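You operate a simulated robot arm through the tools that you are given. There is no shell and no other tool. Be economical: measure what you need, move in short steps, check, and stop when the job is done.

Carry out the task below with a simulated robot arm. There is one attempt and no reset: what you move stays moved.

TASK
Swap the brass hex spacer named on the job plate for the steel one.
Fine: turn its pocket to PICK; brass into the grey kit tray, steel into that pocket; then pocket 2 to PICK. Set down upright: what you pick out, steel hex spacer.

The check looks at the end state, three seconds after you hand in, the way a careful person would. Anything else that was tipped, shoved, dropped, spilled or broken makes it a failure.

THE ROBOT
A 6-joint arm with a two-finger parallel gripper, fixed in place. Base frame: the origin is at the foot of the arm, x ahead of it, y to its left, z up; the work surface is at about z = 0. Lengths are in mm, angles in rad, forces in N, time in s.
With the tool pointing down near the work surface it reaches from about 120 to 500 mm from the base axis. Its first joint turns from -1.257 to 1.257 rad. Payload 0.65 kg.
The TCP is the grasp point between the finger pads, 25 mm short of the fingertips. In the tool frame z runs along the fingers and y along their closing line. The gripper opens to 76 mm. The fingers are 18 mm wide and 10 mm thick; the gripper's body (36 by 78 mm) begins 45 mm behind the TCP.
Orientation is that of the tool frame in the base frame, as [roll, pitch, yaw] about the fixed x, y, z axes, in that order (R = Rz(yaw) Ry(pitch) Rx(roll)). With the fingers straight down and closing along the base's y, the tool's x points along the base's -x, its y along +y and its z along -z.

THE INTERFACE
- The arm moves only by the tool jog_arm. Its argument "commands" is a list of rows, each an object of numbers (a shift or turn left out is 0, a gripper value left out holds the last): "rx", "ry", "rz": the turn, a rotation vector about the tool's x, y, z in degrees; "tx", "ty", "tz": the shift along the tool's x, y, z in mm; "gripper": the gripper command, from -1 (fully open) to 1 (shut), values between in proportion. In form: [{"rx": .., "ry": .., "rz": .., "tx": .., "ty": .., "tz": .., "gripper": ..}, ...]. A call has 1 to 12 rows; each row shifts and turns the commanded pose from where the row before left it, along the tool's axes as they then stand. Rows are played at 5 a second. More than 50 mm and 0.15 rad between two rows, or a gripper value outside its range, and nothing of the call is played. Where a pose cannot be reached the arm comes as near as it can. A force on the tool above 40 N (or 10 N above the force at the start of the call, whichever is more), or a blocked arm, ends the call early, and 0.2 s more pass. Each finger travels about 108 mm/s and halts on what it meets, pressing with about 41 N; the grip force reading is that of the motor and also rises with nothing between the fingers. The clock runs only during rows and for 0.2 s after the last one: add rows that do not move to give the fingers time. It gives the time, the measured TCP pose, the force on the tool (base axes), the opening and the grip force at its end, in the units of the frame above (readings bear some noise), with the torque about the TCP (base axes, N m) and any sound that the robot's microphone picked up.
- Cameras (640 x 400 px; columns grow to the right, rows downward): "scene" is fixed at [61.6, 275.6, 403.4]; the picture's right is [-0.74, -0.67, 0.00], its down [-0.39, 0.43, -0.82] and it looks along [0.55, -0.60, -0.58] (base axes); focal length 214 px, centre (320, 200). "wrist" rides on the gripper at [58, 11, -81] in the tool frame; the picture's right is [-0.18, 0.98, 0.00], its down [-0.75, -0.14, -0.64] and it looks along [-0.63, -0.12, 0.77] (tool axes); focal length 243 px, centre (320, 200). There is no depth. A picture from a camera that has moved, and an enlarged one, comes with that camera's place and axes in the base frame and with its lens.
- camera(camera): a new picture of that camera. The clock stands still meanwhile.
- inspect(camera, box): a new picture of the part [left, top, right, bottom] of that camera's present view, enlarged. The clock stands still meanwhile.
- hand_in(): hands the job in; it is judged then, once.

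Go step by step. Nothing tells you positions but the pictures and the camera data: compare them with the known pose of the tool, close in by small moves and look again before you grip or let go. The budget is 120 turns and 76 pictures, counting those below and the enlarged ones. Unless the task says otherwise, let go and move clear before handing in, and close with one line.

The tools are called after "Request:" as name(argument=value, ...) on one line, values as JSON. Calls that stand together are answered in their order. jog_arm: Moves the arm, as the interface text tells. Its arguments: {"type":"object","properties":{"commands":{"type":"array"}},"required":["commands"]} The other tools are called the same way: camera (camera) takes a picture; inspect (camera, box) takes an enlarged picture of a part of a camera's view; hand_in () hands the job in.

At the start:

```text
t: 0.0
tool_pos: [247.2, 104.8, 322.4]
orientation: [-3.141, 0.001, -3.141]
contact_force: [-0.6, -0.3, 0.5]
torque: [0.02, 0.01, 0.01]
grip_width: 76.0
finger_force: 0.1
```

scene: 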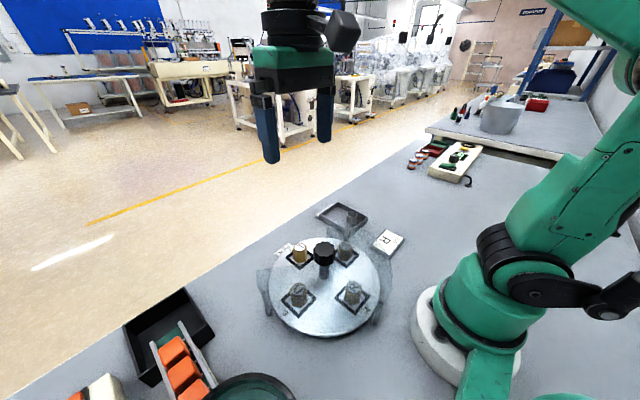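
wrist: 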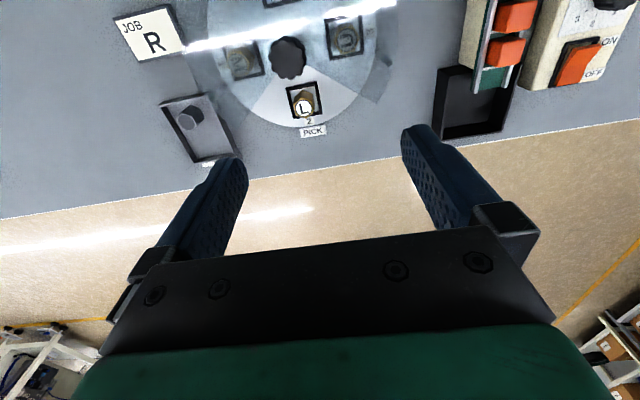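

I see a turntable with four pockets, a job plate reading "R", a grey tray holding what may be the steel spacer, and a black tray. I'll enlarge the views to read the labels.

Request:
inspect(camera="scene", box=[250, 190, 410, 350])

Request:
inspect(camera="wrist", box=[100, 0, 420, 180])

Request:
inspect(camera="scene", box=[60, 270, 320, 400])

```text
2.50 times, centred on (330, 270) of scene
camera zoom: at [61.6, 275.6, 403.4], right [-0.74, -0.67, 0.0], down [-0.39, 0.43, -0.82], along [0.55, -0.6, -0.58], focal length 536 px, centre (295, 25)
```

zoom: 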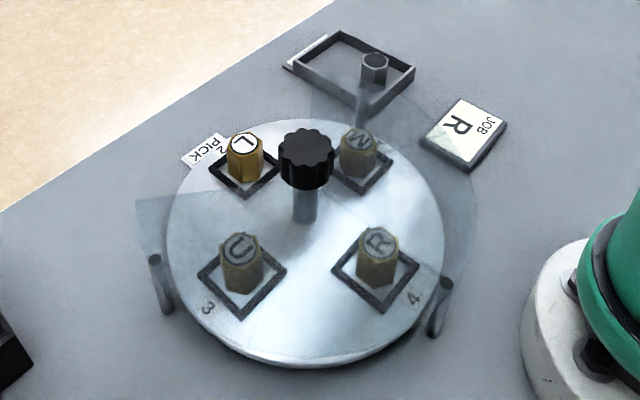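

```text
2.00 times, centred on (260, 90) of wrist
camera zoom: at [189.0, 114.7, 403.9], right [0.18, 0.98, 0.0], down [0.75, -0.14, 0.64], along [0.63, -0.12, -0.77], focal length 485 px, centre (440, 420)
```

zoom: 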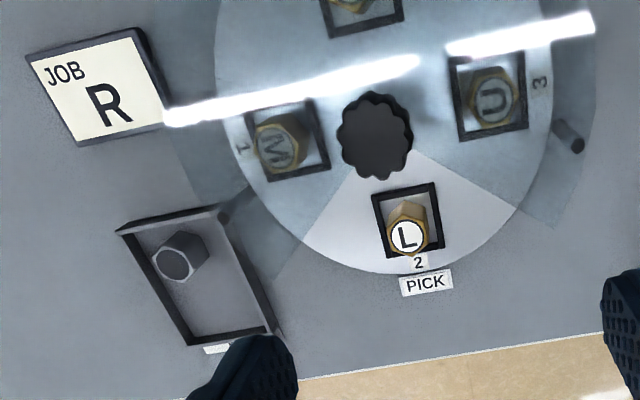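

```text
2.46 times, centred on (190, 335) of scene
camera zoom: at [61.6, 275.6, 403.4], right [-0.74, -0.67, 0.0], down [-0.39, 0.43, -0.82], along [0.55, -0.6, -0.58], focal length 528 px, centre (640, -132)
```

zoom: 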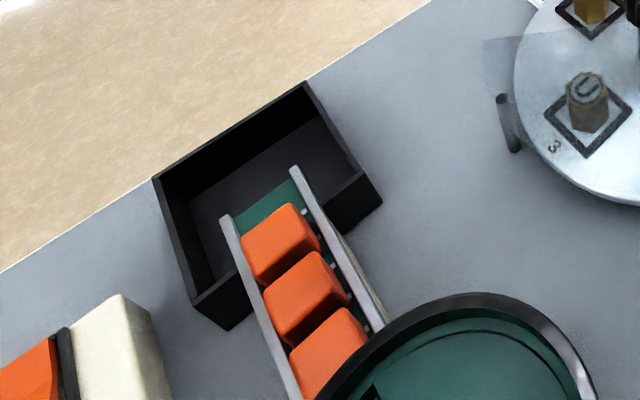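

Pocket 4 (opposite pocket 2) holds R, and a smoked guard seems to cover all but the PICK sector. I'll look at the box with the switch and at the hub before acting.

Request:
inspect(camera="wrist", box=[420, 0, 640, 140])

Request:
inspect(camera="scene", box=[300, 190, 420, 265])

```text
2.86 times, centred on (530, 70) of wrist
camera zoom: at [189.0, 114.7, 403.9], right [0.18, 0.98, 0.0], down [0.75, -0.14, 0.64], along [0.63, -0.12, -0.77], focal length 693 px, centre (-280, 571)
```

zoom: 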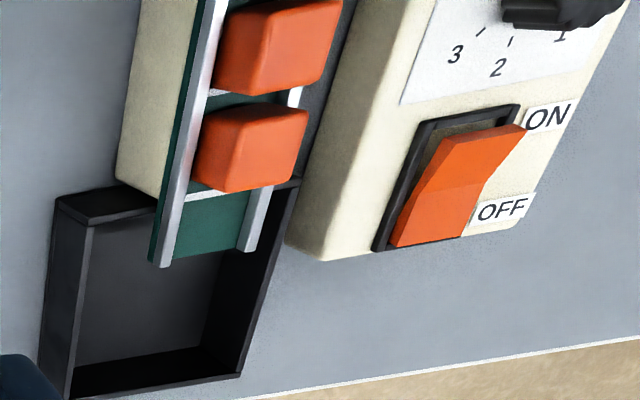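

```text
5.33 times, centred on (360, 228) of scene
camera zoom: at [61.6, 275.6, 403.4], right [-0.74, -0.67, 0.0], down [-0.39, 0.43, -0.82], along [0.55, -0.6, -0.58], focal length 1144 px, centre (107, 53)
```

zoom: 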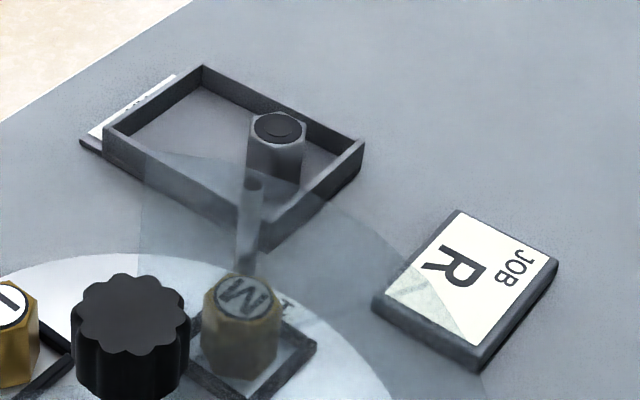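

The knob triangulates to about (235, 70), top near z≈92, 40 mm wide; PICK spacer L is at about (305, 70), top z≈55. The selector box and feeder have nothing to do with this job, so I'll move above the knob and look again.

Request:
jog_arm(commands=[{"tx": 4, "ty": -12, "tz": 20, "gripper": -1}, {"tx": 4, "ty": -12, "tz": 30}, {"tx": 4, "ty": -11, "tz": 30}, {"tz": 30}, {"tz": 12}, {}])

Request:
camera(camera="wrist")

Request:
camera(camera="scene")

```text
t: 1.4
tool_pos: [235.1, 70.2, 201.4]
orientation: [3.142, 0.0, 3.141]
contact_force: [-0.6, -0.5, -0.4]
torque: [-0.02, -0.01, 0.06]
grip_width: 75.9
finger_force: 0.0
```

```text
68 pictures are left
camera wrist: at [176.9, 80.1, 281.0], right [0.18, 0.98, 0.0], down [0.75, -0.14, 0.64], along [0.63, -0.12, -0.77], focal length 243 px, centre (320, 200)
```

wrist: 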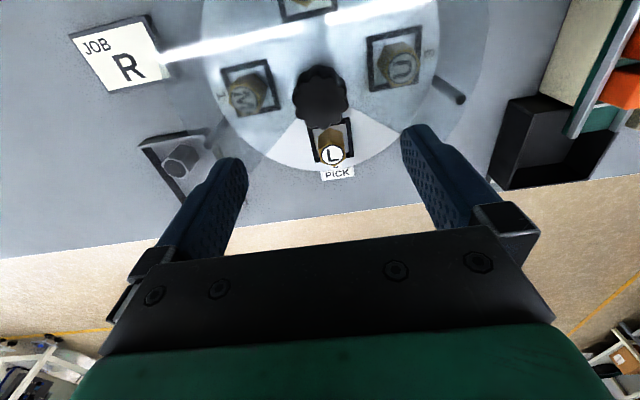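

```text
67 pictures are left
```

scene: 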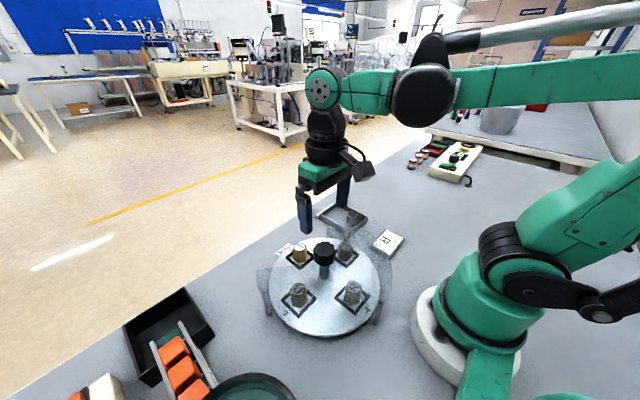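

The knob centre refines to about (234.5, 69), top z≈90, and the guard plate sits at about z≈70, so fingertips must stay above roughly 74. I'll lower to just above the knob and check from the side.

Request:
jog_arm(commands=[{"tx": 0.5, "ty": -1, "tz": 30}, {"tz": 30}, {"tz": 16}, {}])

Request:
inspect(camera="scene", box=[260, 180, 400, 320])

Request:
camera(camera="wrist")

```text
t: 2.4
tool_pos: [234.8, 68.8, 125.8]
orientation: [3.141, 0.001, -3.14]
contact_force: [0.2, -0.7, 0.7]
torque: [0.03, -0.01, 0.03]
grip_width: 75.8
finger_force: 0.1
```

```text
2.86 times, centred on (330, 250) of scene
camera zoom: at [61.6, 275.6, 403.4], right [-0.74, -0.67, 0.0], down [-0.39, 0.43, -0.82], along [0.55, -0.6, -0.58], focal length 613 px, centre (291, 57)
```

zoom: 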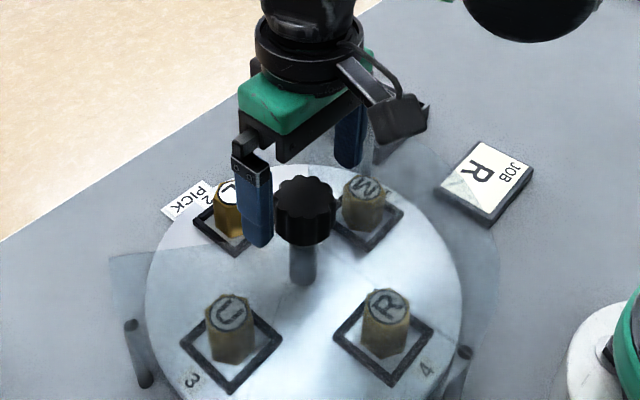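

```text
65 pictures are left
camera wrist: at [176.9, 79.0, 205.1], right [0.18, 0.98, 0.0], down [0.75, -0.14, 0.64], along [0.63, -0.12, -0.77], focal length 243 px, centre (320, 200)
```

wrist: 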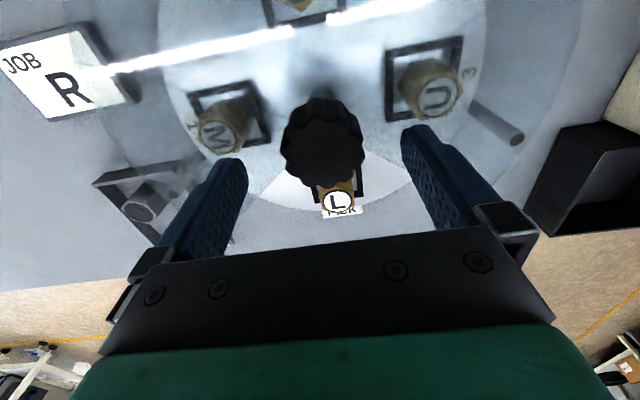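

The gripper is centred over the knob, with its fingertips above the guard. I'll lower to TCP z≈101 and close on the knob.

Request:
jog_arm(commands=[{"tx": -1, "tz": 13}, {"tz": 12}, {"gripper": 0.0}, {"gripper": 0.5}, {"gripper": 0.5}, {}])

Request:
inspect(camera="scene", box=[260, 180, 400, 320])

```text
t: 3.9
tool_pos: [235.0, 70.4, 100.3]
orientation: [3.139, 0.001, -3.139]
contact_force: [1.1, 4.9, -6.9]
torque: [-0.57, 0.44, -0.02]
grip_width: 40.9
finger_force: 45.1
stopped in row 6: the force on the tool passed its limit at 41 N (the readings are from after the stop); the commanded pose is now the measured one
```

```text
2.86 times, centred on (330, 250) of scene
camera zoom: at [61.6, 275.6, 403.4], right [-0.74, -0.67, 0.0], down [-0.39, 0.43, -0.82], along [0.55, -0.6, -0.58], focal length 613 px, centre (291, 57)
```

zoom: 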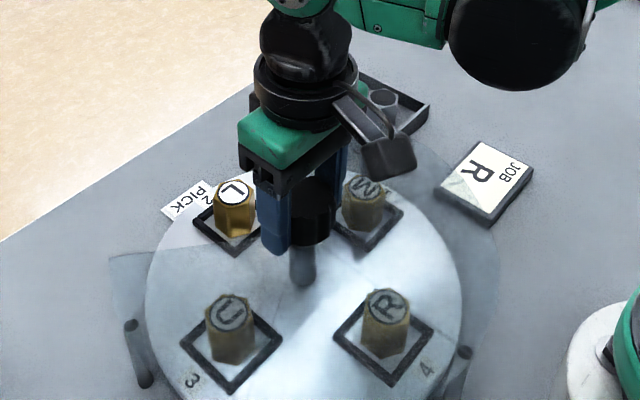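

The knob is gripped at 40.9 mm wide. I'll try a small turn.

Request:
jog_arm(commands=[{"rz": 4}, {"rz": 5}, {"rz": 5}, {}])

Request:
inspect(camera="scene", box=[260, 180, 400, 320])

```text
t: 4.9
tool_pos: [235.9, 70.0, 100.1]
orientation: [3.139, 0.0, 2.897]
contact_force: [-8.1, -4.2, -16.4]
torque: [-0.32, -1.0, -0.06]
grip_width: 40.9
finger_force: 45.2
```

```text
2.86 times, centred on (330, 250) of scene
camera zoom: at [61.6, 275.6, 403.4], right [-0.74, -0.67, 0.0], down [-0.39, 0.43, -0.82], along [0.55, -0.6, -0.58], focal length 613 px, centre (291, 57)
```

zoom: 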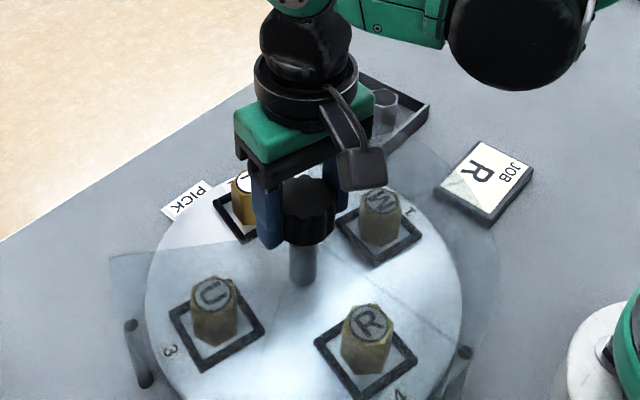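

The table turns with the knob, clockwise from above. I'll continue in moderate steps.

Request:
jog_arm(commands=[{"rz": 5}, {"rz": 6}, {"rz": 6}, {"rz": 6}, {"rz": 6}, {"rz": 6}, {"rz": 5}, {}])

```text
t: 6.4
tool_pos: [234.6, 68.4, 101.0]
orientation: [3.141, -0.001, 2.268]
contact_force: [0.1, -0.3, -8.0]
torque: [0.16, 0.43, 0.04]
grip_width: 41.0
finger_force: 45.1
stopped in row 7: the force on the tool passed its limit at 42 N (the readings are from after the stop); the commanded pose is now the measured one
```

About 50° turned; a small axis offset built up side force, and the stop has relieved it. I'll continue in shorter batches.

Request:
jog_arm(commands=[{"rz": 5}, {"rz": 6}, {"rz": 6}, {"rz": 6}, {}])

Request:
inspect(camera="scene", box=[260, 180, 400, 320])

```text
t: 7.6
tool_pos: [236.3, 68.7, 101.2]
orientation: [3.14, -0.004, 1.865]
contact_force: [-0.1, -6.6, -1.4]
torque: [-0.4, 0.6, -0.03]
grip_width: 40.9
finger_force: 45.0
```

```text
2.86 times, centred on (330, 250) of scene
camera zoom: at [61.6, 275.6, 403.4], right [-0.74, -0.67, 0.0], down [-0.39, 0.43, -0.82], along [0.55, -0.6, -0.58], focal length 613 px, centre (291, 57)
```

zoom: 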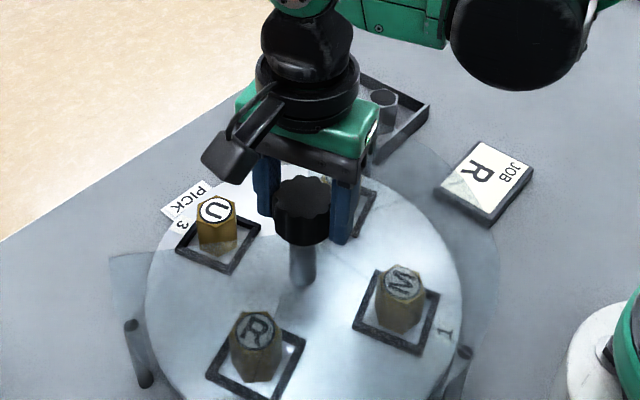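

73° turned, table following faithfully. Continuing.

Request:
jog_arm(commands=[{"rz": 5}, {"rz": 6}, {"rz": 6}, {"rz": 6}, {"rz": 6}, {}])

Request:
jog_arm(commands=[{"rz": 5}, {"rz": 6}, {"rz": 6}, {"rz": 6}, {"rz": 6}, {}])

Request:
inspect(camera="scene", box=[260, 180, 400, 320])

```text
t: 9.0
tool_pos: [235.3, 69.2, 101.4]
orientation: [-3.139, 0.0, 1.36]
contact_force: [-24.3, -13.9, 1.7]
torque: [0.08, -0.57, 0.02]
grip_width: 40.9
finger_force: 45.1
```

```text
t: 10.4
tool_pos: [234.9, 69.5, 100.4]
orientation: [-3.137, -0.002, 0.855]
contact_force: [-3.1, 2.2, -4.7]
torque: [-0.18, -0.34, -0.05]
grip_width: 40.6
finger_force: 44.9
stopped in row 6: the force on the tool passed its limit at 40 N (the readings are from after the stop); the commanded pose is now the measured one
```

```text
2.86 times, centred on (330, 250) of scene
camera zoom: at [61.7, 275.6, 403.4], right [-0.74, -0.67, 0.0], down [-0.39, 0.43, -0.82], along [0.55, -0.6, -0.58], focal length 613 px, centre (291, 57)
```

zoom: 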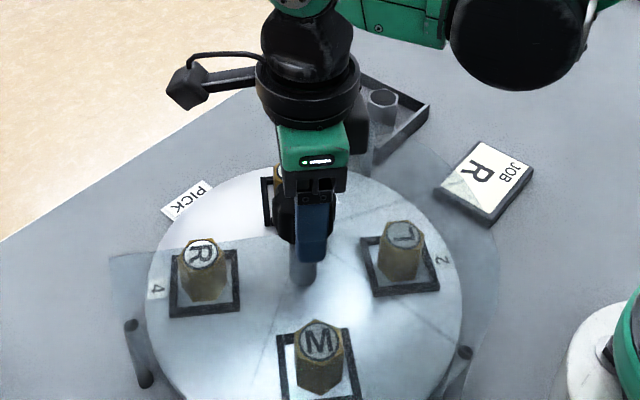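

131° turned with no sign of a joint limit, so about 49° remain.

Request:
jog_arm(commands=[{"rz": 5}, {"rz": 6}, {"rz": 6}, {"rz": 6}, {}])

Request:
jog_arm(commands=[{"rz": 5}, {"rz": 6}, {"rz": 6}, {"rz": 4}, {}])

Request:
inspect(camera="scene", box=[260, 180, 400, 320])

```text
t: 11.6
tool_pos: [234.4, 69.1, 101.7]
orientation: [-3.136, 0.002, 0.452]
contact_force: [-11.2, 10.6, -12.9]
torque: [-0.12, -0.82, -0.01]
grip_width: 40.6
finger_force: 44.9
```

```text
t: 12.0
tool_pos: [235.0, 69.6, 101.1]
orientation: [-3.124, 0.003, 0.414]
contact_force: [-1.5, 3.1, -7.4]
torque: [-0.39, -0.08, 0.0]
grip_width: 41.1
finger_force: 44.5
out of reach, approached as far as the arm can: row 1
stopped in row 1: the force on the tool passed its limit at 67 N (the readings are from after the stop); the commanded pose is now the measured one
```

```text
2.86 times, centred on (330, 250) of scene
camera zoom: at [61.6, 275.6, 403.4], right [-0.74, -0.67, 0.0], down [-0.39, 0.43, -0.82], along [0.55, -0.6, -0.58], focal length 613 px, centre (291, 57)
```

zoom: 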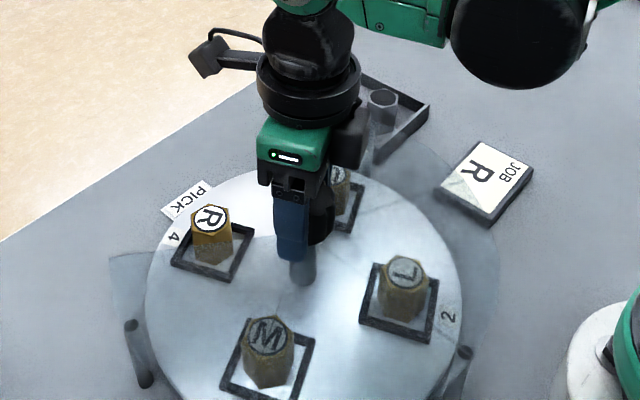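

Wrist limit reached after ~156°. I'll release, turn the wrist back with fingers open around the knob, and regrip.

Request:
jog_arm(commands=[{"gripper": -1}, {}, {"rz": -8}, {"rz": -8}, {"rz": -8}, {"rz": -8}, {"rz": -8}, {"rz": -8}, {"rz": -8}, {}])

Request:
inspect(camera="scene", box=[260, 180, 400, 320])

```text
t: 14.2
tool_pos: [235.3, 68.7, 100.0]
orientation: [-3.131, -0.015, 1.39]
contact_force: [0.1, 0.6, 0.5]
torque: [-0.02, 0.0, -0.01]
grip_width: 76.1
finger_force: 0.1
```

```text
2.86 times, centred on (330, 250) of scene
camera zoom: at [61.6, 275.6, 403.4], right [-0.74, -0.67, 0.0], down [-0.39, 0.43, -0.82], along [0.55, -0.6, -0.58], focal length 613 px, centre (291, 57)
```

zoom: 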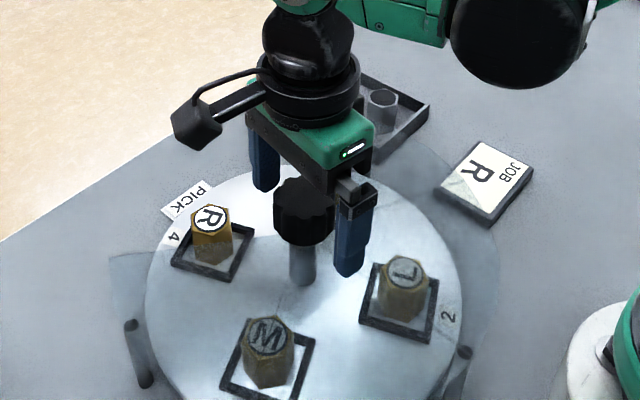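

Now regrip and turn the remaining ~24°.

Request:
jog_arm(commands=[{"ty": 0, "gripper": -0.2}, {"gripper": 0.3}, {"gripper": 0.3}, {}])

Request:
jog_arm(commands=[{"rz": 5}, {"rz": 6}, {"rz": 6}, {"rz": 6}, {}])

Request:
inspect(camera="scene", box=[260, 180, 400, 320])

```text
t: 15.2
tool_pos: [234.7, 67.7, 100.9]
orientation: [-3.133, -0.015, 1.387]
contact_force: [10.5, -0.6, -9.1]
torque: [-0.08, -0.81, -0.01]
grip_width: 41.3
finger_force: 44.5
```

```text
t: 16.4
tool_pos: [234.2, 67.9, 100.2]
orientation: [-3.129, -0.01, 0.987]
contact_force: [13.8, 8.3, -20.3]
torque: [-0.09, -1.22, -0.09]
grip_width: 41.4
finger_force: 45.3
```

```text
2.86 times, centred on (330, 250) of scene
camera zoom: at [61.6, 275.6, 403.4], right [-0.74, -0.67, 0.0], down [-0.39, 0.43, -0.82], along [0.55, -0.6, -0.58], focal length 613 px, centre (291, 57)
```

zoom: 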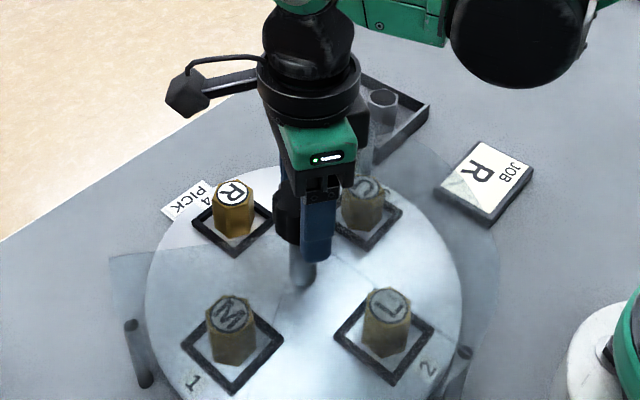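

Pocket 4 with R now looks aligned at PICK. I'll release, rise, turn the wrist back and check the alignment from above.

Request:
jog_arm(commands=[{"gripper": -1}, {}, {"tz": -20}, {"tz": -40}, {"tz": -40}, {"rz": -8}, {"rz": -8}, {"rz": -8}, {"rz": -8}, {"rz": -8}, {"rz": -8}, {"rz": -8}])

Request:
jog_arm(commands=[{"rz": -8}, {"rz": -8}, {"rz": -8}, {"rz": -8}, {"rz": -8}, {"rz": -8}, {"rz": -8}, {"rz": -8}, {"rz": -3}, {}])

Request:
inspect(camera="wrist", box=[180, 0, 480, 200])

Request:
inspect(camera="scene", box=[250, 190, 410, 350])

```text
t: 19.0
tool_pos: [235.5, 67.2, 200.3]
orientation: [-3.138, -0.017, 1.969]
contact_force: [-0.6, 0.0, 0.4]
torque: [0.01, 0.02, 0.0]
grip_width: 76.1
finger_force: 0.1
```

```text
t: 21.2
tool_pos: [235.1, 68.0, 201.3]
orientation: [3.127, -0.008, 3.137]
contact_force: [-0.3, -0.1, 0.6]
torque: [0.01, 0.03, 0.02]
grip_width: 76.0
finger_force: 0.1
```

```text
2.00 times, centred on (330, 100) of wrist
camera zoom: at [178.1, 77.5, 281.0], right [0.19, 0.98, 0.01], down [0.76, -0.15, 0.64], along [0.63, -0.11, -0.77], focal length 485 px, centre (300, 400)
```

zoom: 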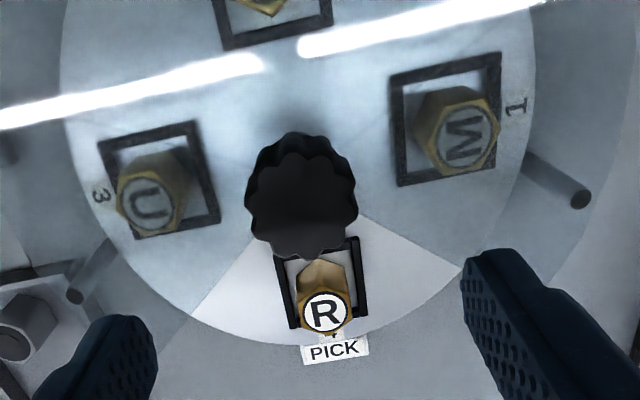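

```text
2.50 times, centred on (330, 270) of scene
camera zoom: at [61.6, 275.6, 403.4], right [-0.74, -0.67, 0.0], down [-0.39, 0.43, -0.82], along [0.55, -0.6, -0.58], focal length 536 px, centre (295, 25)
```

zoom: 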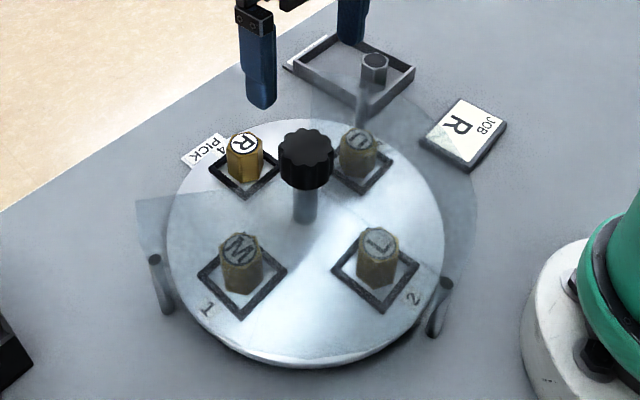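

R is squarely at PICK. I'll remove the small tool tilt and move above R (about x 305, y 68.5) for a closer look at its hex orientation.

Request:
jog_arm(commands=[{"rx": 0.84, "ry": -0.46, "rz": 0}, {"tx": -25, "tz": 0}, {"tx": -25, "tz": 20}, {"tx": -20, "tz": 20}, {"tz": 20}, {}])

Request:
camera(camera="wrist")

Request:
inspect(camera="wrist", box=[240, 60, 400, 160])

```text
t: 22.6
tool_pos: [305.1, 68.1, 140.9]
orientation: [3.141, 0.0, 3.134]
contact_force: [0.3, -0.1, -0.1]
torque: [0.0, 0.03, 0.02]
grip_width: 76.2
finger_force: 0.1
```

```text
55 pictures are left
camera wrist: at [247.4, 77.8, 220.5], right [0.19, 0.98, 0.0], down [0.75, -0.15, 0.64], along [0.63, -0.12, -0.77], focal length 243 px, centre (320, 200)
```

wrist: 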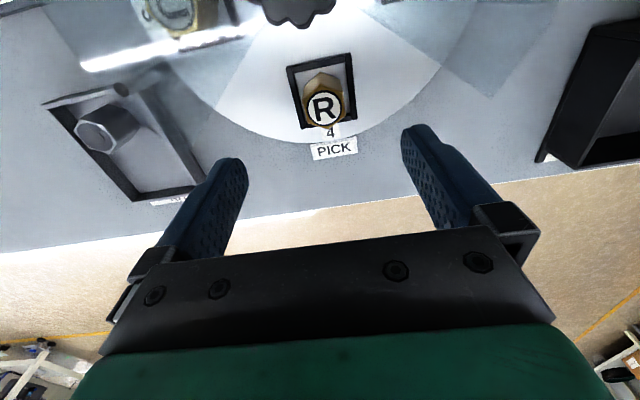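

```text
4.00 times, centred on (320, 110) of wrist
camera zoom: at [247.4, 77.8, 220.5], right [0.19, 0.98, 0.0], down [0.75, -0.15, 0.64], along [0.63, -0.12, -0.77], focal length 970 px, centre (320, 560)
```

zoom: 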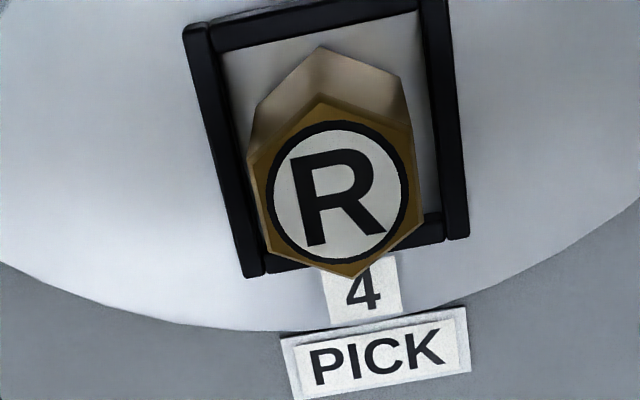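

R's flats face ±y, ideal for closing along y. Its centre is about (304.5, 70), top z≈57, bottom z≈24. I'll shift 2 mm in y and descend to tips at z≈37, above the pocket rim.

Request:
jog_arm(commands=[{"ty": 2, "rz": -0.4, "tz": 20}, {"tz": 25}, {"tz": 20}, {"tz": 14}, {}])

Request:
inspect(camera="scene", box=[260, 200, 380, 275])

Request:
camera(camera="wrist")

```text
t: 23.8
tool_pos: [305.3, 69.7, 62.6]
orientation: [3.141, 0.001, 3.14]
contact_force: [0.7, -0.7, -0.3]
torque: [0.02, -0.01, -0.01]
grip_width: 76.0
finger_force: 0.0
```

```text
5.33 times, centred on (320, 238) of scene
camera zoom: at [61.6, 275.6, 403.4], right [-0.74, -0.67, 0.0], down [-0.39, 0.43, -0.82], along [0.55, -0.6, -0.58], focal length 1144 px, centre (320, 0)
```

zoom: 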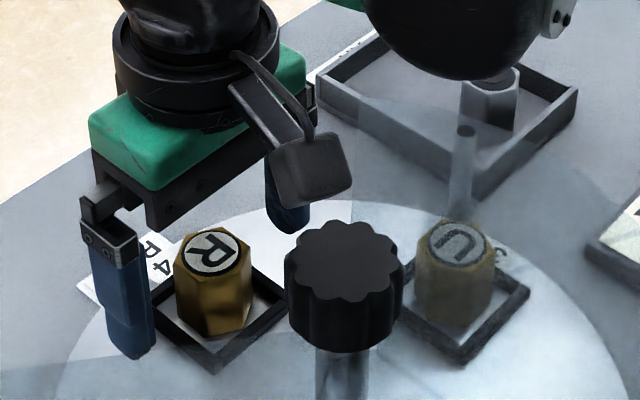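

```text
52 pictures are left
camera wrist: at [247.3, 79.7, 141.7], right [0.18, 0.98, 0.0], down [0.75, -0.14, 0.64], along [0.63, -0.12, -0.77], focal length 243 px, centre (320, 200)
```

wrist: 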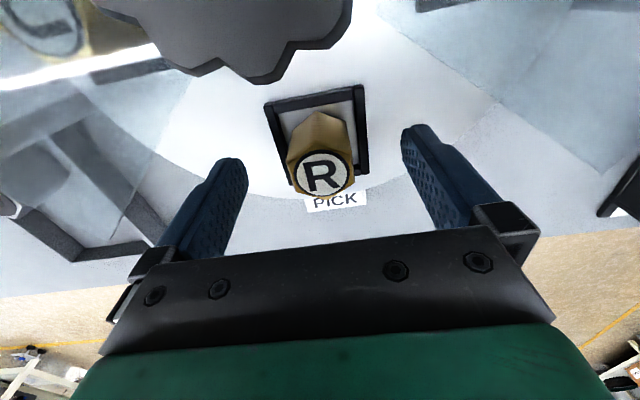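

The spacer is centred between the fingers (y offset <1 mm), and its top is at z≈56. I'll go 3 mm lower and close.

Request:
jog_arm(commands=[{"tz": 3, "ty": 0.4}, {"gripper": -0.2}, {"gripper": 0.15}, {"gripper": 0.6}, {}, {}])

Request:
camera(camera="wrist")

```text
t: 25.2
tool_pos: [305.1, 68.9, 59.3]
orientation: [3.142, 0.001, -3.14]
contact_force: [-0.4, 0.6, -0.4]
torque: [0.03, -0.02, 0.0]
grip_width: 27.9
finger_force: 41.2
```

```text
51 pictures are left
camera wrist: at [247.4, 80.1, 138.8], right [0.18, 0.98, 0.0], down [0.75, -0.14, 0.64], along [0.63, -0.12, -0.77], focal length 243 px, centre (320, 200)
```

wrist: 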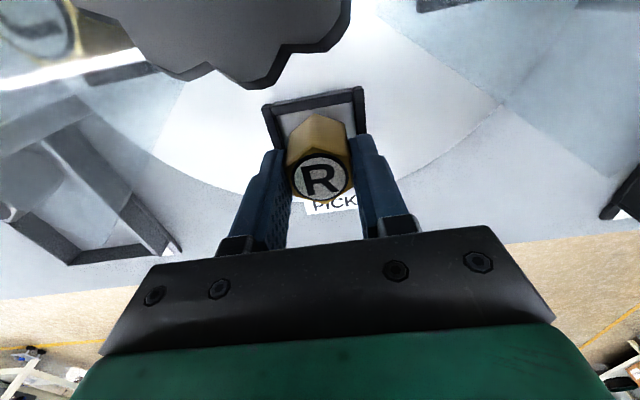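

R is held at 27.9 mm across its flats. I'll lift it straight up and then look at the grey tray.

Request:
jog_arm(commands=[{"tz": -5}, {"tz": -15}, {"tz": -25}, {"tz": -30}, {"tz": -30}, {"tz": -25}, {}])

Request:
camera(camera="wrist")

Request:
camera(camera="scene")

```text
t: 26.8
tool_pos: [305.9, 70.0, 187.8]
orientation: [3.141, 0.0, -3.139]
contact_force: [0.0, 0.7, -2.1]
torque: [0.02, 0.01, 0.0]
grip_width: 27.8
finger_force: 40.8
```

```text
50 pictures are left
camera wrist: at [247.1, 80.6, 268.1], right [0.18, 0.98, 0.0], down [0.75, -0.14, 0.64], along [0.63, -0.12, -0.77], focal length 243 px, centre (320, 200)
```

wrist: 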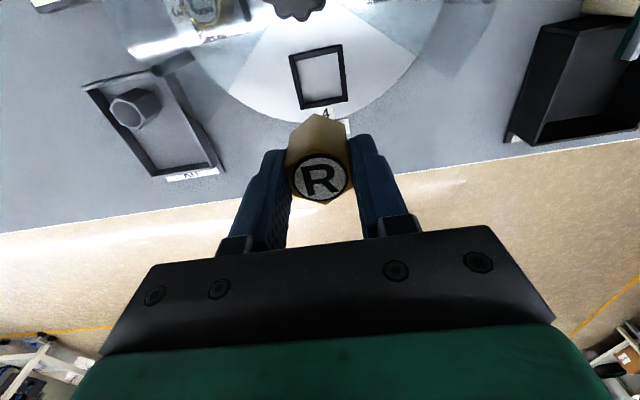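

```text
49 pictures are left
```

scene: 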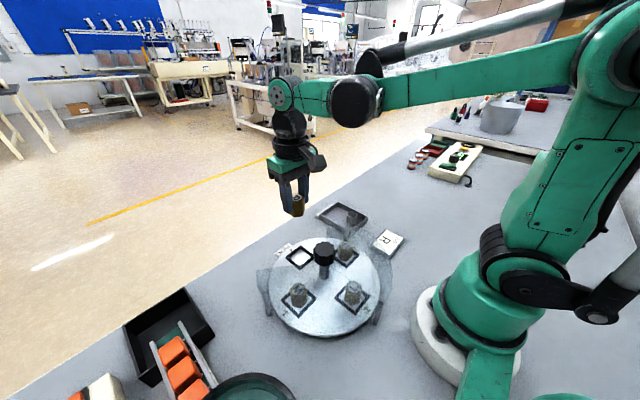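

The tray spans roughly x 272–383, y −163…−80, with the steel spacer near (294, −107); free room is around (350, −120). I'll carry R over there at height and look.

Request:
jog_arm(commands=[{"tx": -5, "ty": -15}, {"tx": -5, "ty": -30}, {"tx": -5, "ty": -35}, {"tx": -10, "ty": -35}, {"tx": -10, "ty": -35}, {"tx": -8, "ty": -30}, {"ty": -10}, {}])

Request:
camera(camera="wrist")

Request:
inspect(camera="scene", box=[260, 140, 420, 260])

```text
t: 28.6
tool_pos: [348.6, -120.5, 188.4]
orientation: [3.141, 0.001, -3.141]
contact_force: [0.1, 0.8, -1.8]
torque: [0.04, -0.05, 0.04]
grip_width: 27.4
finger_force: 41.6
```

```text
48 pictures are left
camera wrist: at [290.5, -110.1, 269.2], right [0.18, 0.98, 0.0], down [0.75, -0.14, 0.64], along [0.63, -0.12, -0.77], focal length 243 px, centre (320, 200)
```

wrist: 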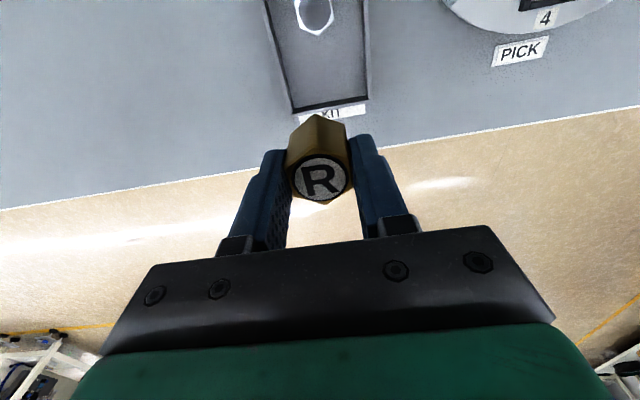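

```text
3.33 times, centred on (340, 200) of scene
camera zoom: at [61.6, 275.6, 403.4], right [-0.74, -0.67, 0.0], down [-0.39, 0.43, -0.82], along [0.55, -0.6, -0.58], focal length 715 px, centre (253, 200)
```

zoom: 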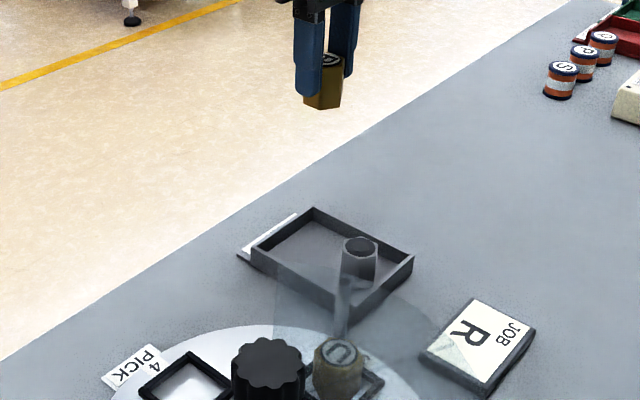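

The tray is centred at y≈−118, x≈272–377, with steel around (299, −116). I'll lower R at (347, −118) and stop short of the floor to check.

Request:
jog_arm(commands=[{"tx": 1, "ty": 2, "tz": 25}, {"tz": 35}, {"tz": 35}, {"tz": 30}, {"tz": 10}, {}])

Request:
inspect(camera="scene", box=[290, 170, 410, 245])

Request:
camera(camera="wrist")

```text
t: 30.0
tool_pos: [346.9, -117.9, 53.9]
orientation: [-3.141, 0.001, -3.141]
contact_force: [0.3, 0.9, -1.8]
torque: [-0.02, 0.0, -0.03]
grip_width: 27.5
finger_force: 40.6
```

```text
5.33 times, centred on (350, 208) of scene
camera zoom: at [61.6, 275.6, 403.4], right [-0.74, -0.67, 0.0], down [-0.39, 0.43, -0.82], along [0.55, -0.6, -0.58], focal length 1144 px, centre (160, 160)
```

zoom: 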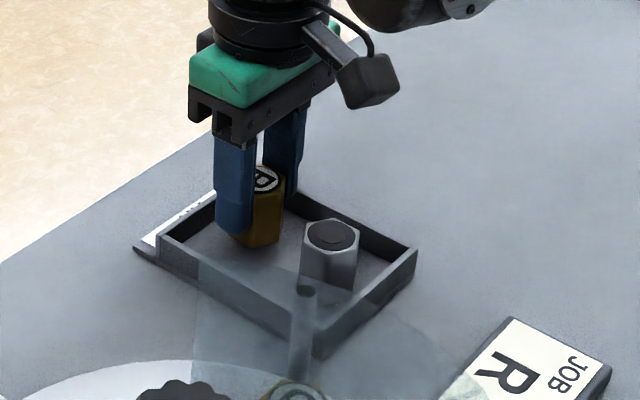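

```text
45 pictures are left
camera wrist: at [289.3, -106.9, 132.7], right [0.18, 0.98, 0.0], down [0.75, -0.14, 0.64], along [0.63, -0.12, -0.77], focal length 243 px, centre (320, 200)
```

wrist: 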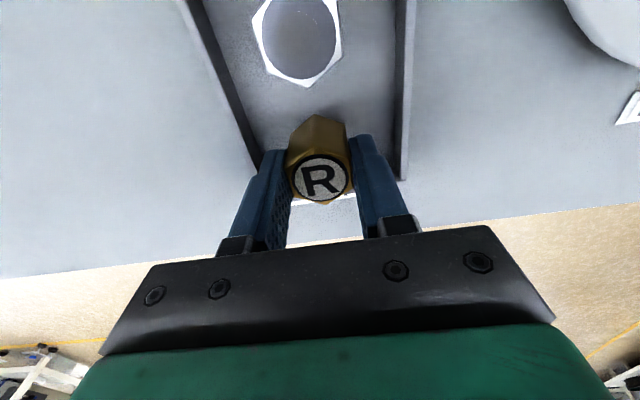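

There is clear space around R and about 16 mm to the steel spacer. I'll lower in small steps to touch the floor.

Request:
jog_arm(commands=[{"tz": 4}, {"tz": 4}, {"tz": 2}, {"tz": 2}, {"tz": 1}, {}])

Request:
inspect(camera="scene", box=[290, 170, 410, 245])

```text
t: 30.9
tool_pos: [347.4, -118.8, 43.9]
orientation: [3.141, 0.001, -3.139]
contact_force: [-0.9, 1.7, 10.4]
torque: [-0.07, -0.03, 0.0]
grip_width: 27.6
finger_force: 41.0
stopped in row 4: the force on the tool passed its limit at 44 N (the readings are from after the stop); the commanded pose is now the measured one
```

```text
5.33 times, centred on (350, 208) of scene
camera zoom: at [61.6, 275.6, 403.4], right [-0.74, -0.67, 0.0], down [-0.39, 0.43, -0.82], along [0.55, -0.6, -0.58], focal length 1144 px, centre (160, 160)
```

zoom: 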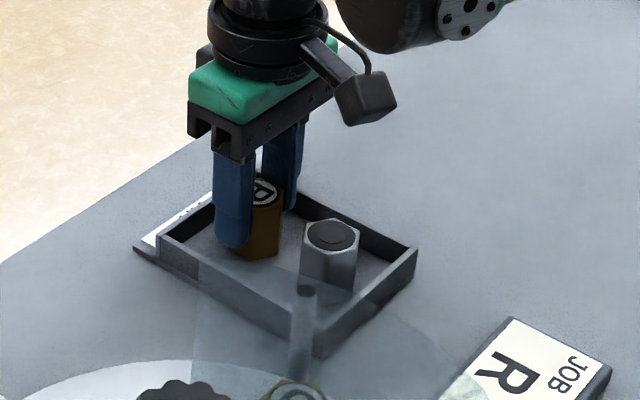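

R rests on the tray floor at TCP z≈44. I'll open only to ~40 mm to clear the tray walls, then lift.

Request:
jog_arm(commands=[{"gripper": 0.15}, {"gripper": -0.05}, {}, {"tz": -10}, {"tz": -20}, {"tz": -30}, {"tz": -30}, {"tx": 25, "tz": -20}, {"tx": 25}, {}])

Request:
camera(camera="wrist")

Request:
inspect(camera="scene", box=[290, 170, 410, 245])

```text
t: 33.1
tool_pos: [296.5, -116.5, 153.9]
orientation: [-3.141, -0.001, -3.141]
contact_force: [0.6, 0.0, -0.3]
torque: [0.0, -0.02, 0.01]
grip_width: 40.0
finger_force: 0.0
```

```text
43 pictures are left
camera wrist: at [239.0, -106.3, 233.8], right [0.18, 0.98, 0.0], down [0.75, -0.14, 0.64], along [0.63, -0.12, -0.77], focal length 243 px, centre (320, 200)
```

wrist: 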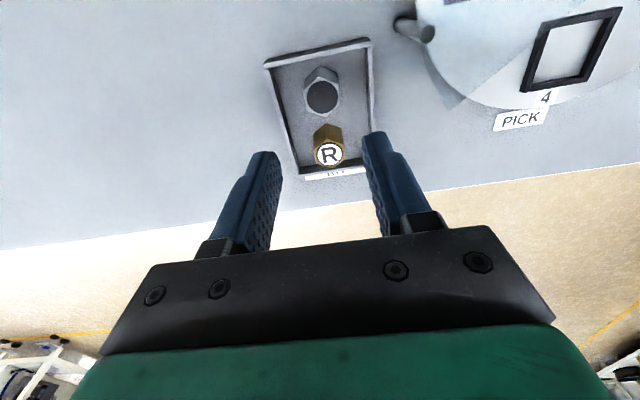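

```text
5.33 times, centred on (350, 208) of scene
camera zoom: at [61.6, 275.6, 403.4], right [-0.74, -0.67, 0.0], down [-0.39, 0.43, -0.82], along [0.55, -0.6, -0.58], focal length 1144 px, centre (160, 160)
```

zoom: 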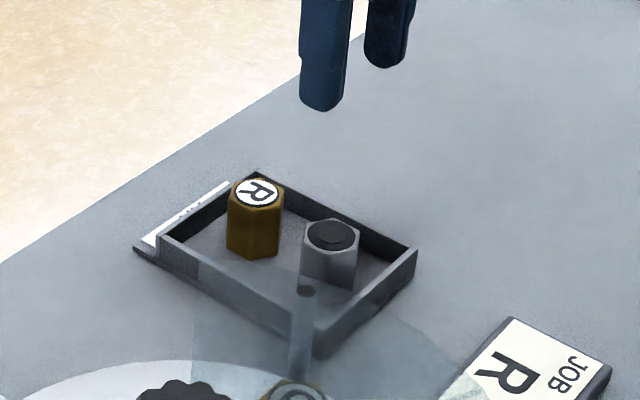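

R stands upright in the tray. Next I'll look closely at the steel spacer's position and orientation.

Request:
inspect(camera="wrist", box=[240, 20, 400, 180])

```text
2.50 times, centred on (320, 100) of wrist
camera zoom: at [239.0, -106.3, 233.8], right [0.18, 0.98, 0.0], down [0.75, -0.14, 0.64], along [0.63, -0.12, -0.77], focal length 606 px, centre (320, 450)
```

zoom: 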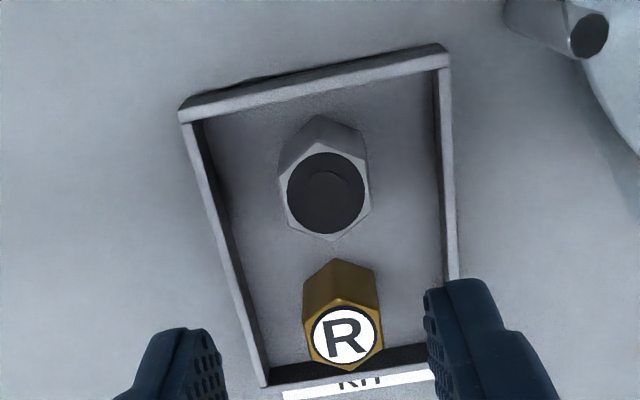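

The steel spacer's flats also face ±y, with centre about (299.5, −115.5) and top z≈36. I'll move above it with the fingers at 40 mm, descend partway, and check.

Request:
jog_arm(commands=[{"tx": -3, "ty": 1, "tz": 20}, {"tz": 30}, {"tz": 25}, {"tz": 10}, {}])

Request:
inspect(camera="wrist", box=[200, 60, 440, 240])

Request:
inspect(camera="scene", box=[290, 170, 410, 245])

```text
t: 34.3
tool_pos: [299.9, -115.3, 67.7]
orientation: [3.142, -0.001, -3.141]
contact_force: [0.1, 0.6, -0.3]
torque: [0.01, -0.01, -0.01]
grip_width: 40.1
finger_force: 0.0
```

```text
2.22 times, centred on (320, 150) of wrist
camera zoom: at [242.5, -105.9, 148.4], right [0.18, 0.98, 0.0], down [0.75, -0.14, 0.64], along [0.63, -0.12, -0.77], focal length 539 px, centre (320, 311)
```

zoom: 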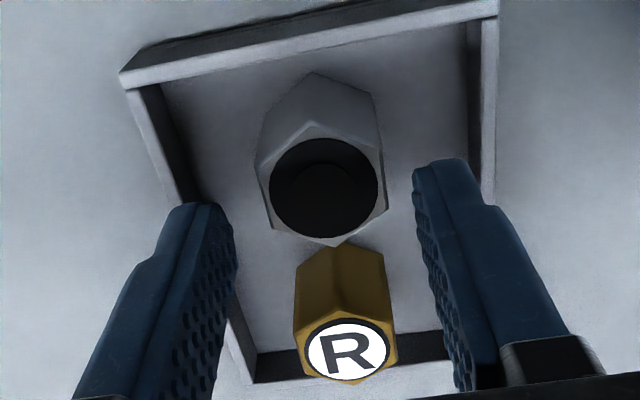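

```text
5.33 times, centred on (350, 208) of scene
camera zoom: at [61.6, 275.6, 403.4], right [-0.74, -0.67, 0.0], down [-0.39, 0.43, -0.82], along [0.55, -0.6, -0.58], focal length 1144 px, centre (160, 160)
```

zoom: 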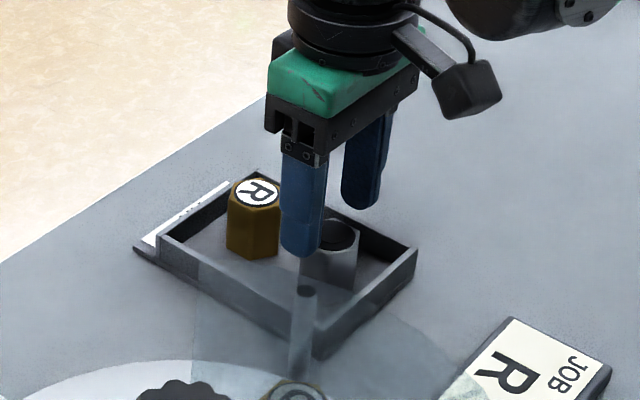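

Steel is confirmed at (299.3, −116), top z≈35, centred between the fingers. Descending to TCP z≈43 and gripping.

Request:
jog_arm(commands=[{"ty": -0.7, "tz": 10}, {"tz": 10}, {"tz": 4.5}, {"gripper": 0.15}, {"gripper": 0.6}, {}, {}])

Request:
inspect(camera="wrist", box=[200, 60, 440, 240])

```text
t: 35.9
tool_pos: [300.2, -116.9, 43.9]
orientation: [3.141, 0.0, -3.14]
contact_force: [0.2, -0.8, -0.2]
torque: [0.0, 0.0, -0.03]
grip_width: 27.4
finger_force: 41.3
```

```text
2.22 times, centred on (320, 150) of wrist
camera zoom: at [242.6, -106.8, 123.8], right [0.18, 0.98, 0.0], down [0.75, -0.14, 0.64], along [0.63, -0.12, -0.77], focal length 539 px, centre (320, 311)
```

zoom: 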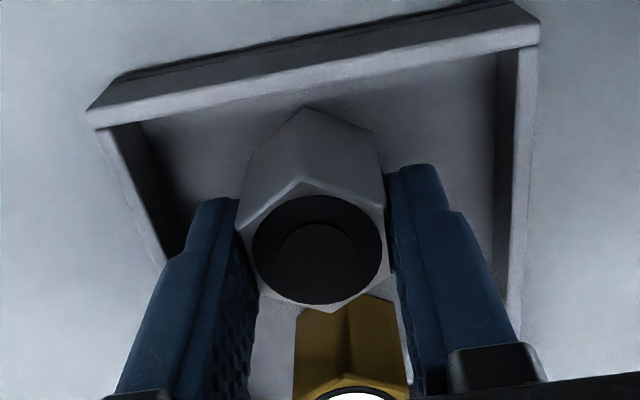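

Gripped at 27.4 mm. I'll lift it and carry it over to the pocket.

Request:
jog_arm(commands=[{"tz": -6}, {"tz": -20}, {"tz": -30}, {"tz": -35}, {"tz": -30}, {"ty": 20}, {"tx": -1, "ty": 35}, {"tx": -1, "ty": 40}, {"tx": -1, "ty": 40}, {"tx": -1, "ty": 35}, {"tx": -1, "ty": 16.5}, {}])

Request:
inspect(camera="wrist", box=[200, 40, 440, 220])

Request:
camera(camera="scene")

```text
t: 38.5
tool_pos: [306.4, 70.1, 164.7]
orientation: [3.141, 0.001, 3.14]
contact_force: [-0.2, -0.3, -1.8]
torque: [0.02, 0.02, -0.01]
grip_width: 27.6
finger_force: 40.8
```

```text
2.22 times, centred on (320, 130) of wrist
camera zoom: at [247.5, 79.4, 244.9], right [0.18, 0.98, 0.0], down [0.75, -0.14, 0.64], along [0.63, -0.12, -0.77], focal length 539 px, centre (320, 356)
```

zoom: 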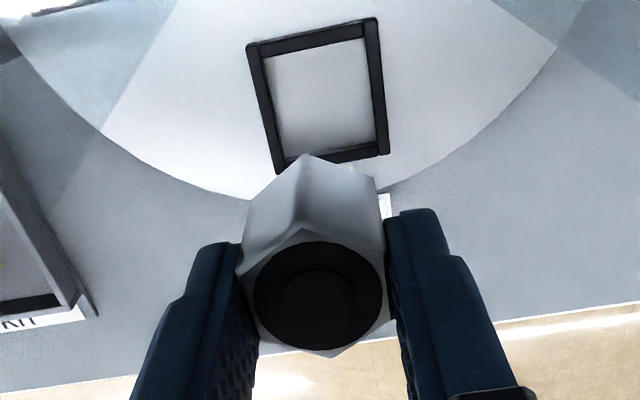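

```text
36 pictures are left
```

scene: 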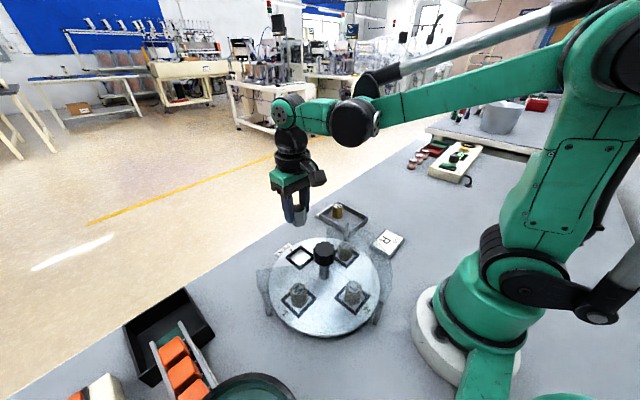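

The pocket is centred near (305.4, 69), with inside space about 40 mm. I'll descend to just above it and check.

Request:
jog_arm(commands=[{"tx": 0.5, "ty": -0.5, "tz": 20}, {"tz": 30}, {"tz": 25}, {"tz": 15}, {}])

Request:
inspect(camera="wrist", box=[200, 40, 440, 220])

Request:
inspect(camera="scene", box=[260, 200, 380, 275])

```text
t: 39.7
tool_pos: [305.0, 68.8, 74.5]
orientation: [3.139, 0.0, 3.141]
contact_force: [-0.1, -0.4, -1.4]
torque: [0.03, 0.03, 0.0]
grip_width: 27.7
finger_force: 40.7
```

```text
2.22 times, centred on (320, 130) of wrist
camera zoom: at [247.0, 79.9, 154.6], right [0.18, 0.98, 0.0], down [0.75, -0.14, 0.64], along [0.63, -0.12, -0.77], focal length 539 px, centre (320, 356)
```

zoom: 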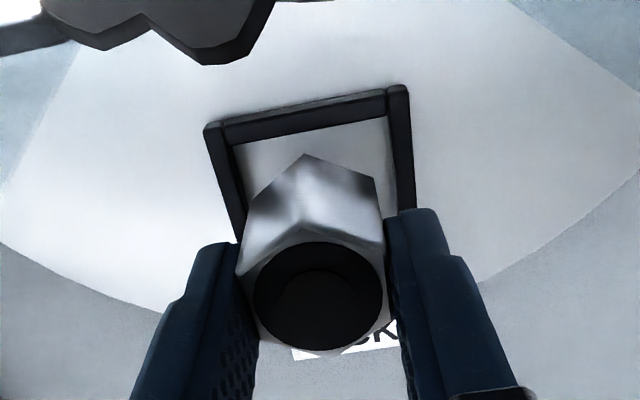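

```text
5.33 times, centred on (320, 238) of scene
camera zoom: at [61.6, 275.6, 403.4], right [-0.74, -0.67, 0.0], down [-0.39, 0.43, -0.82], along [0.55, -0.6, -0.58], focal length 1144 px, centre (320, 0)
```

zoom: 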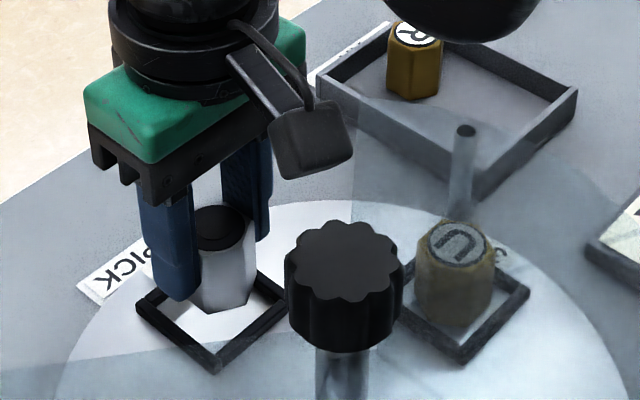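

Steel is over the middle of the pocket. I'll lower it gently; I expect contact near TCP z≈59.

Request:
jog_arm(commands=[{"tz": 6}, {"tz": 4}, {"tz": 2}, {"tz": 1.5}, {"tz": 1}, {"tz": 1}, {}])

Request:
inspect(camera="scene", box=[260, 200, 380, 275])

```text
t: 41.3
tool_pos: [304.5, 69.1, 59.0]
orientation: [-3.141, 0.001, -3.141]
contact_force: [0.3, 0.7, -1.4]
torque: [-0.01, 0.0, 0.01]
grip_width: 27.5
finger_force: 40.8
```

```text
5.33 times, centred on (320, 238) of scene
camera zoom: at [61.6, 275.6, 403.4], right [-0.74, -0.67, 0.0], down [-0.39, 0.43, -0.82], along [0.55, -0.6, -0.58], focal length 1144 px, centre (320, 0)
```

zoom: 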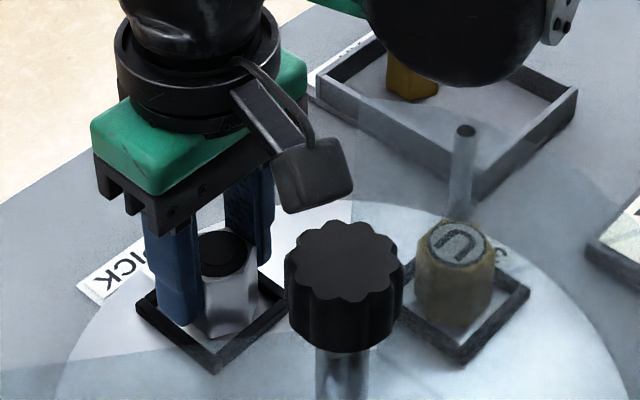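

Request:
jog_arm(commands=[{"tz": 0.7}, {"tz": 0.7}, {"tz": 0.7}, {"tz": 0.7}, {}])

```text
t: 42.5
tool_pos: [304.6, 69.2, 57.4]
orientation: [3.139, 0.0, 3.14]
contact_force: [-1.8, 0.3, 36.1]
torque: [0.01, 0.13, 0.0]
grip_width: 27.6
finger_force: 41.1
```

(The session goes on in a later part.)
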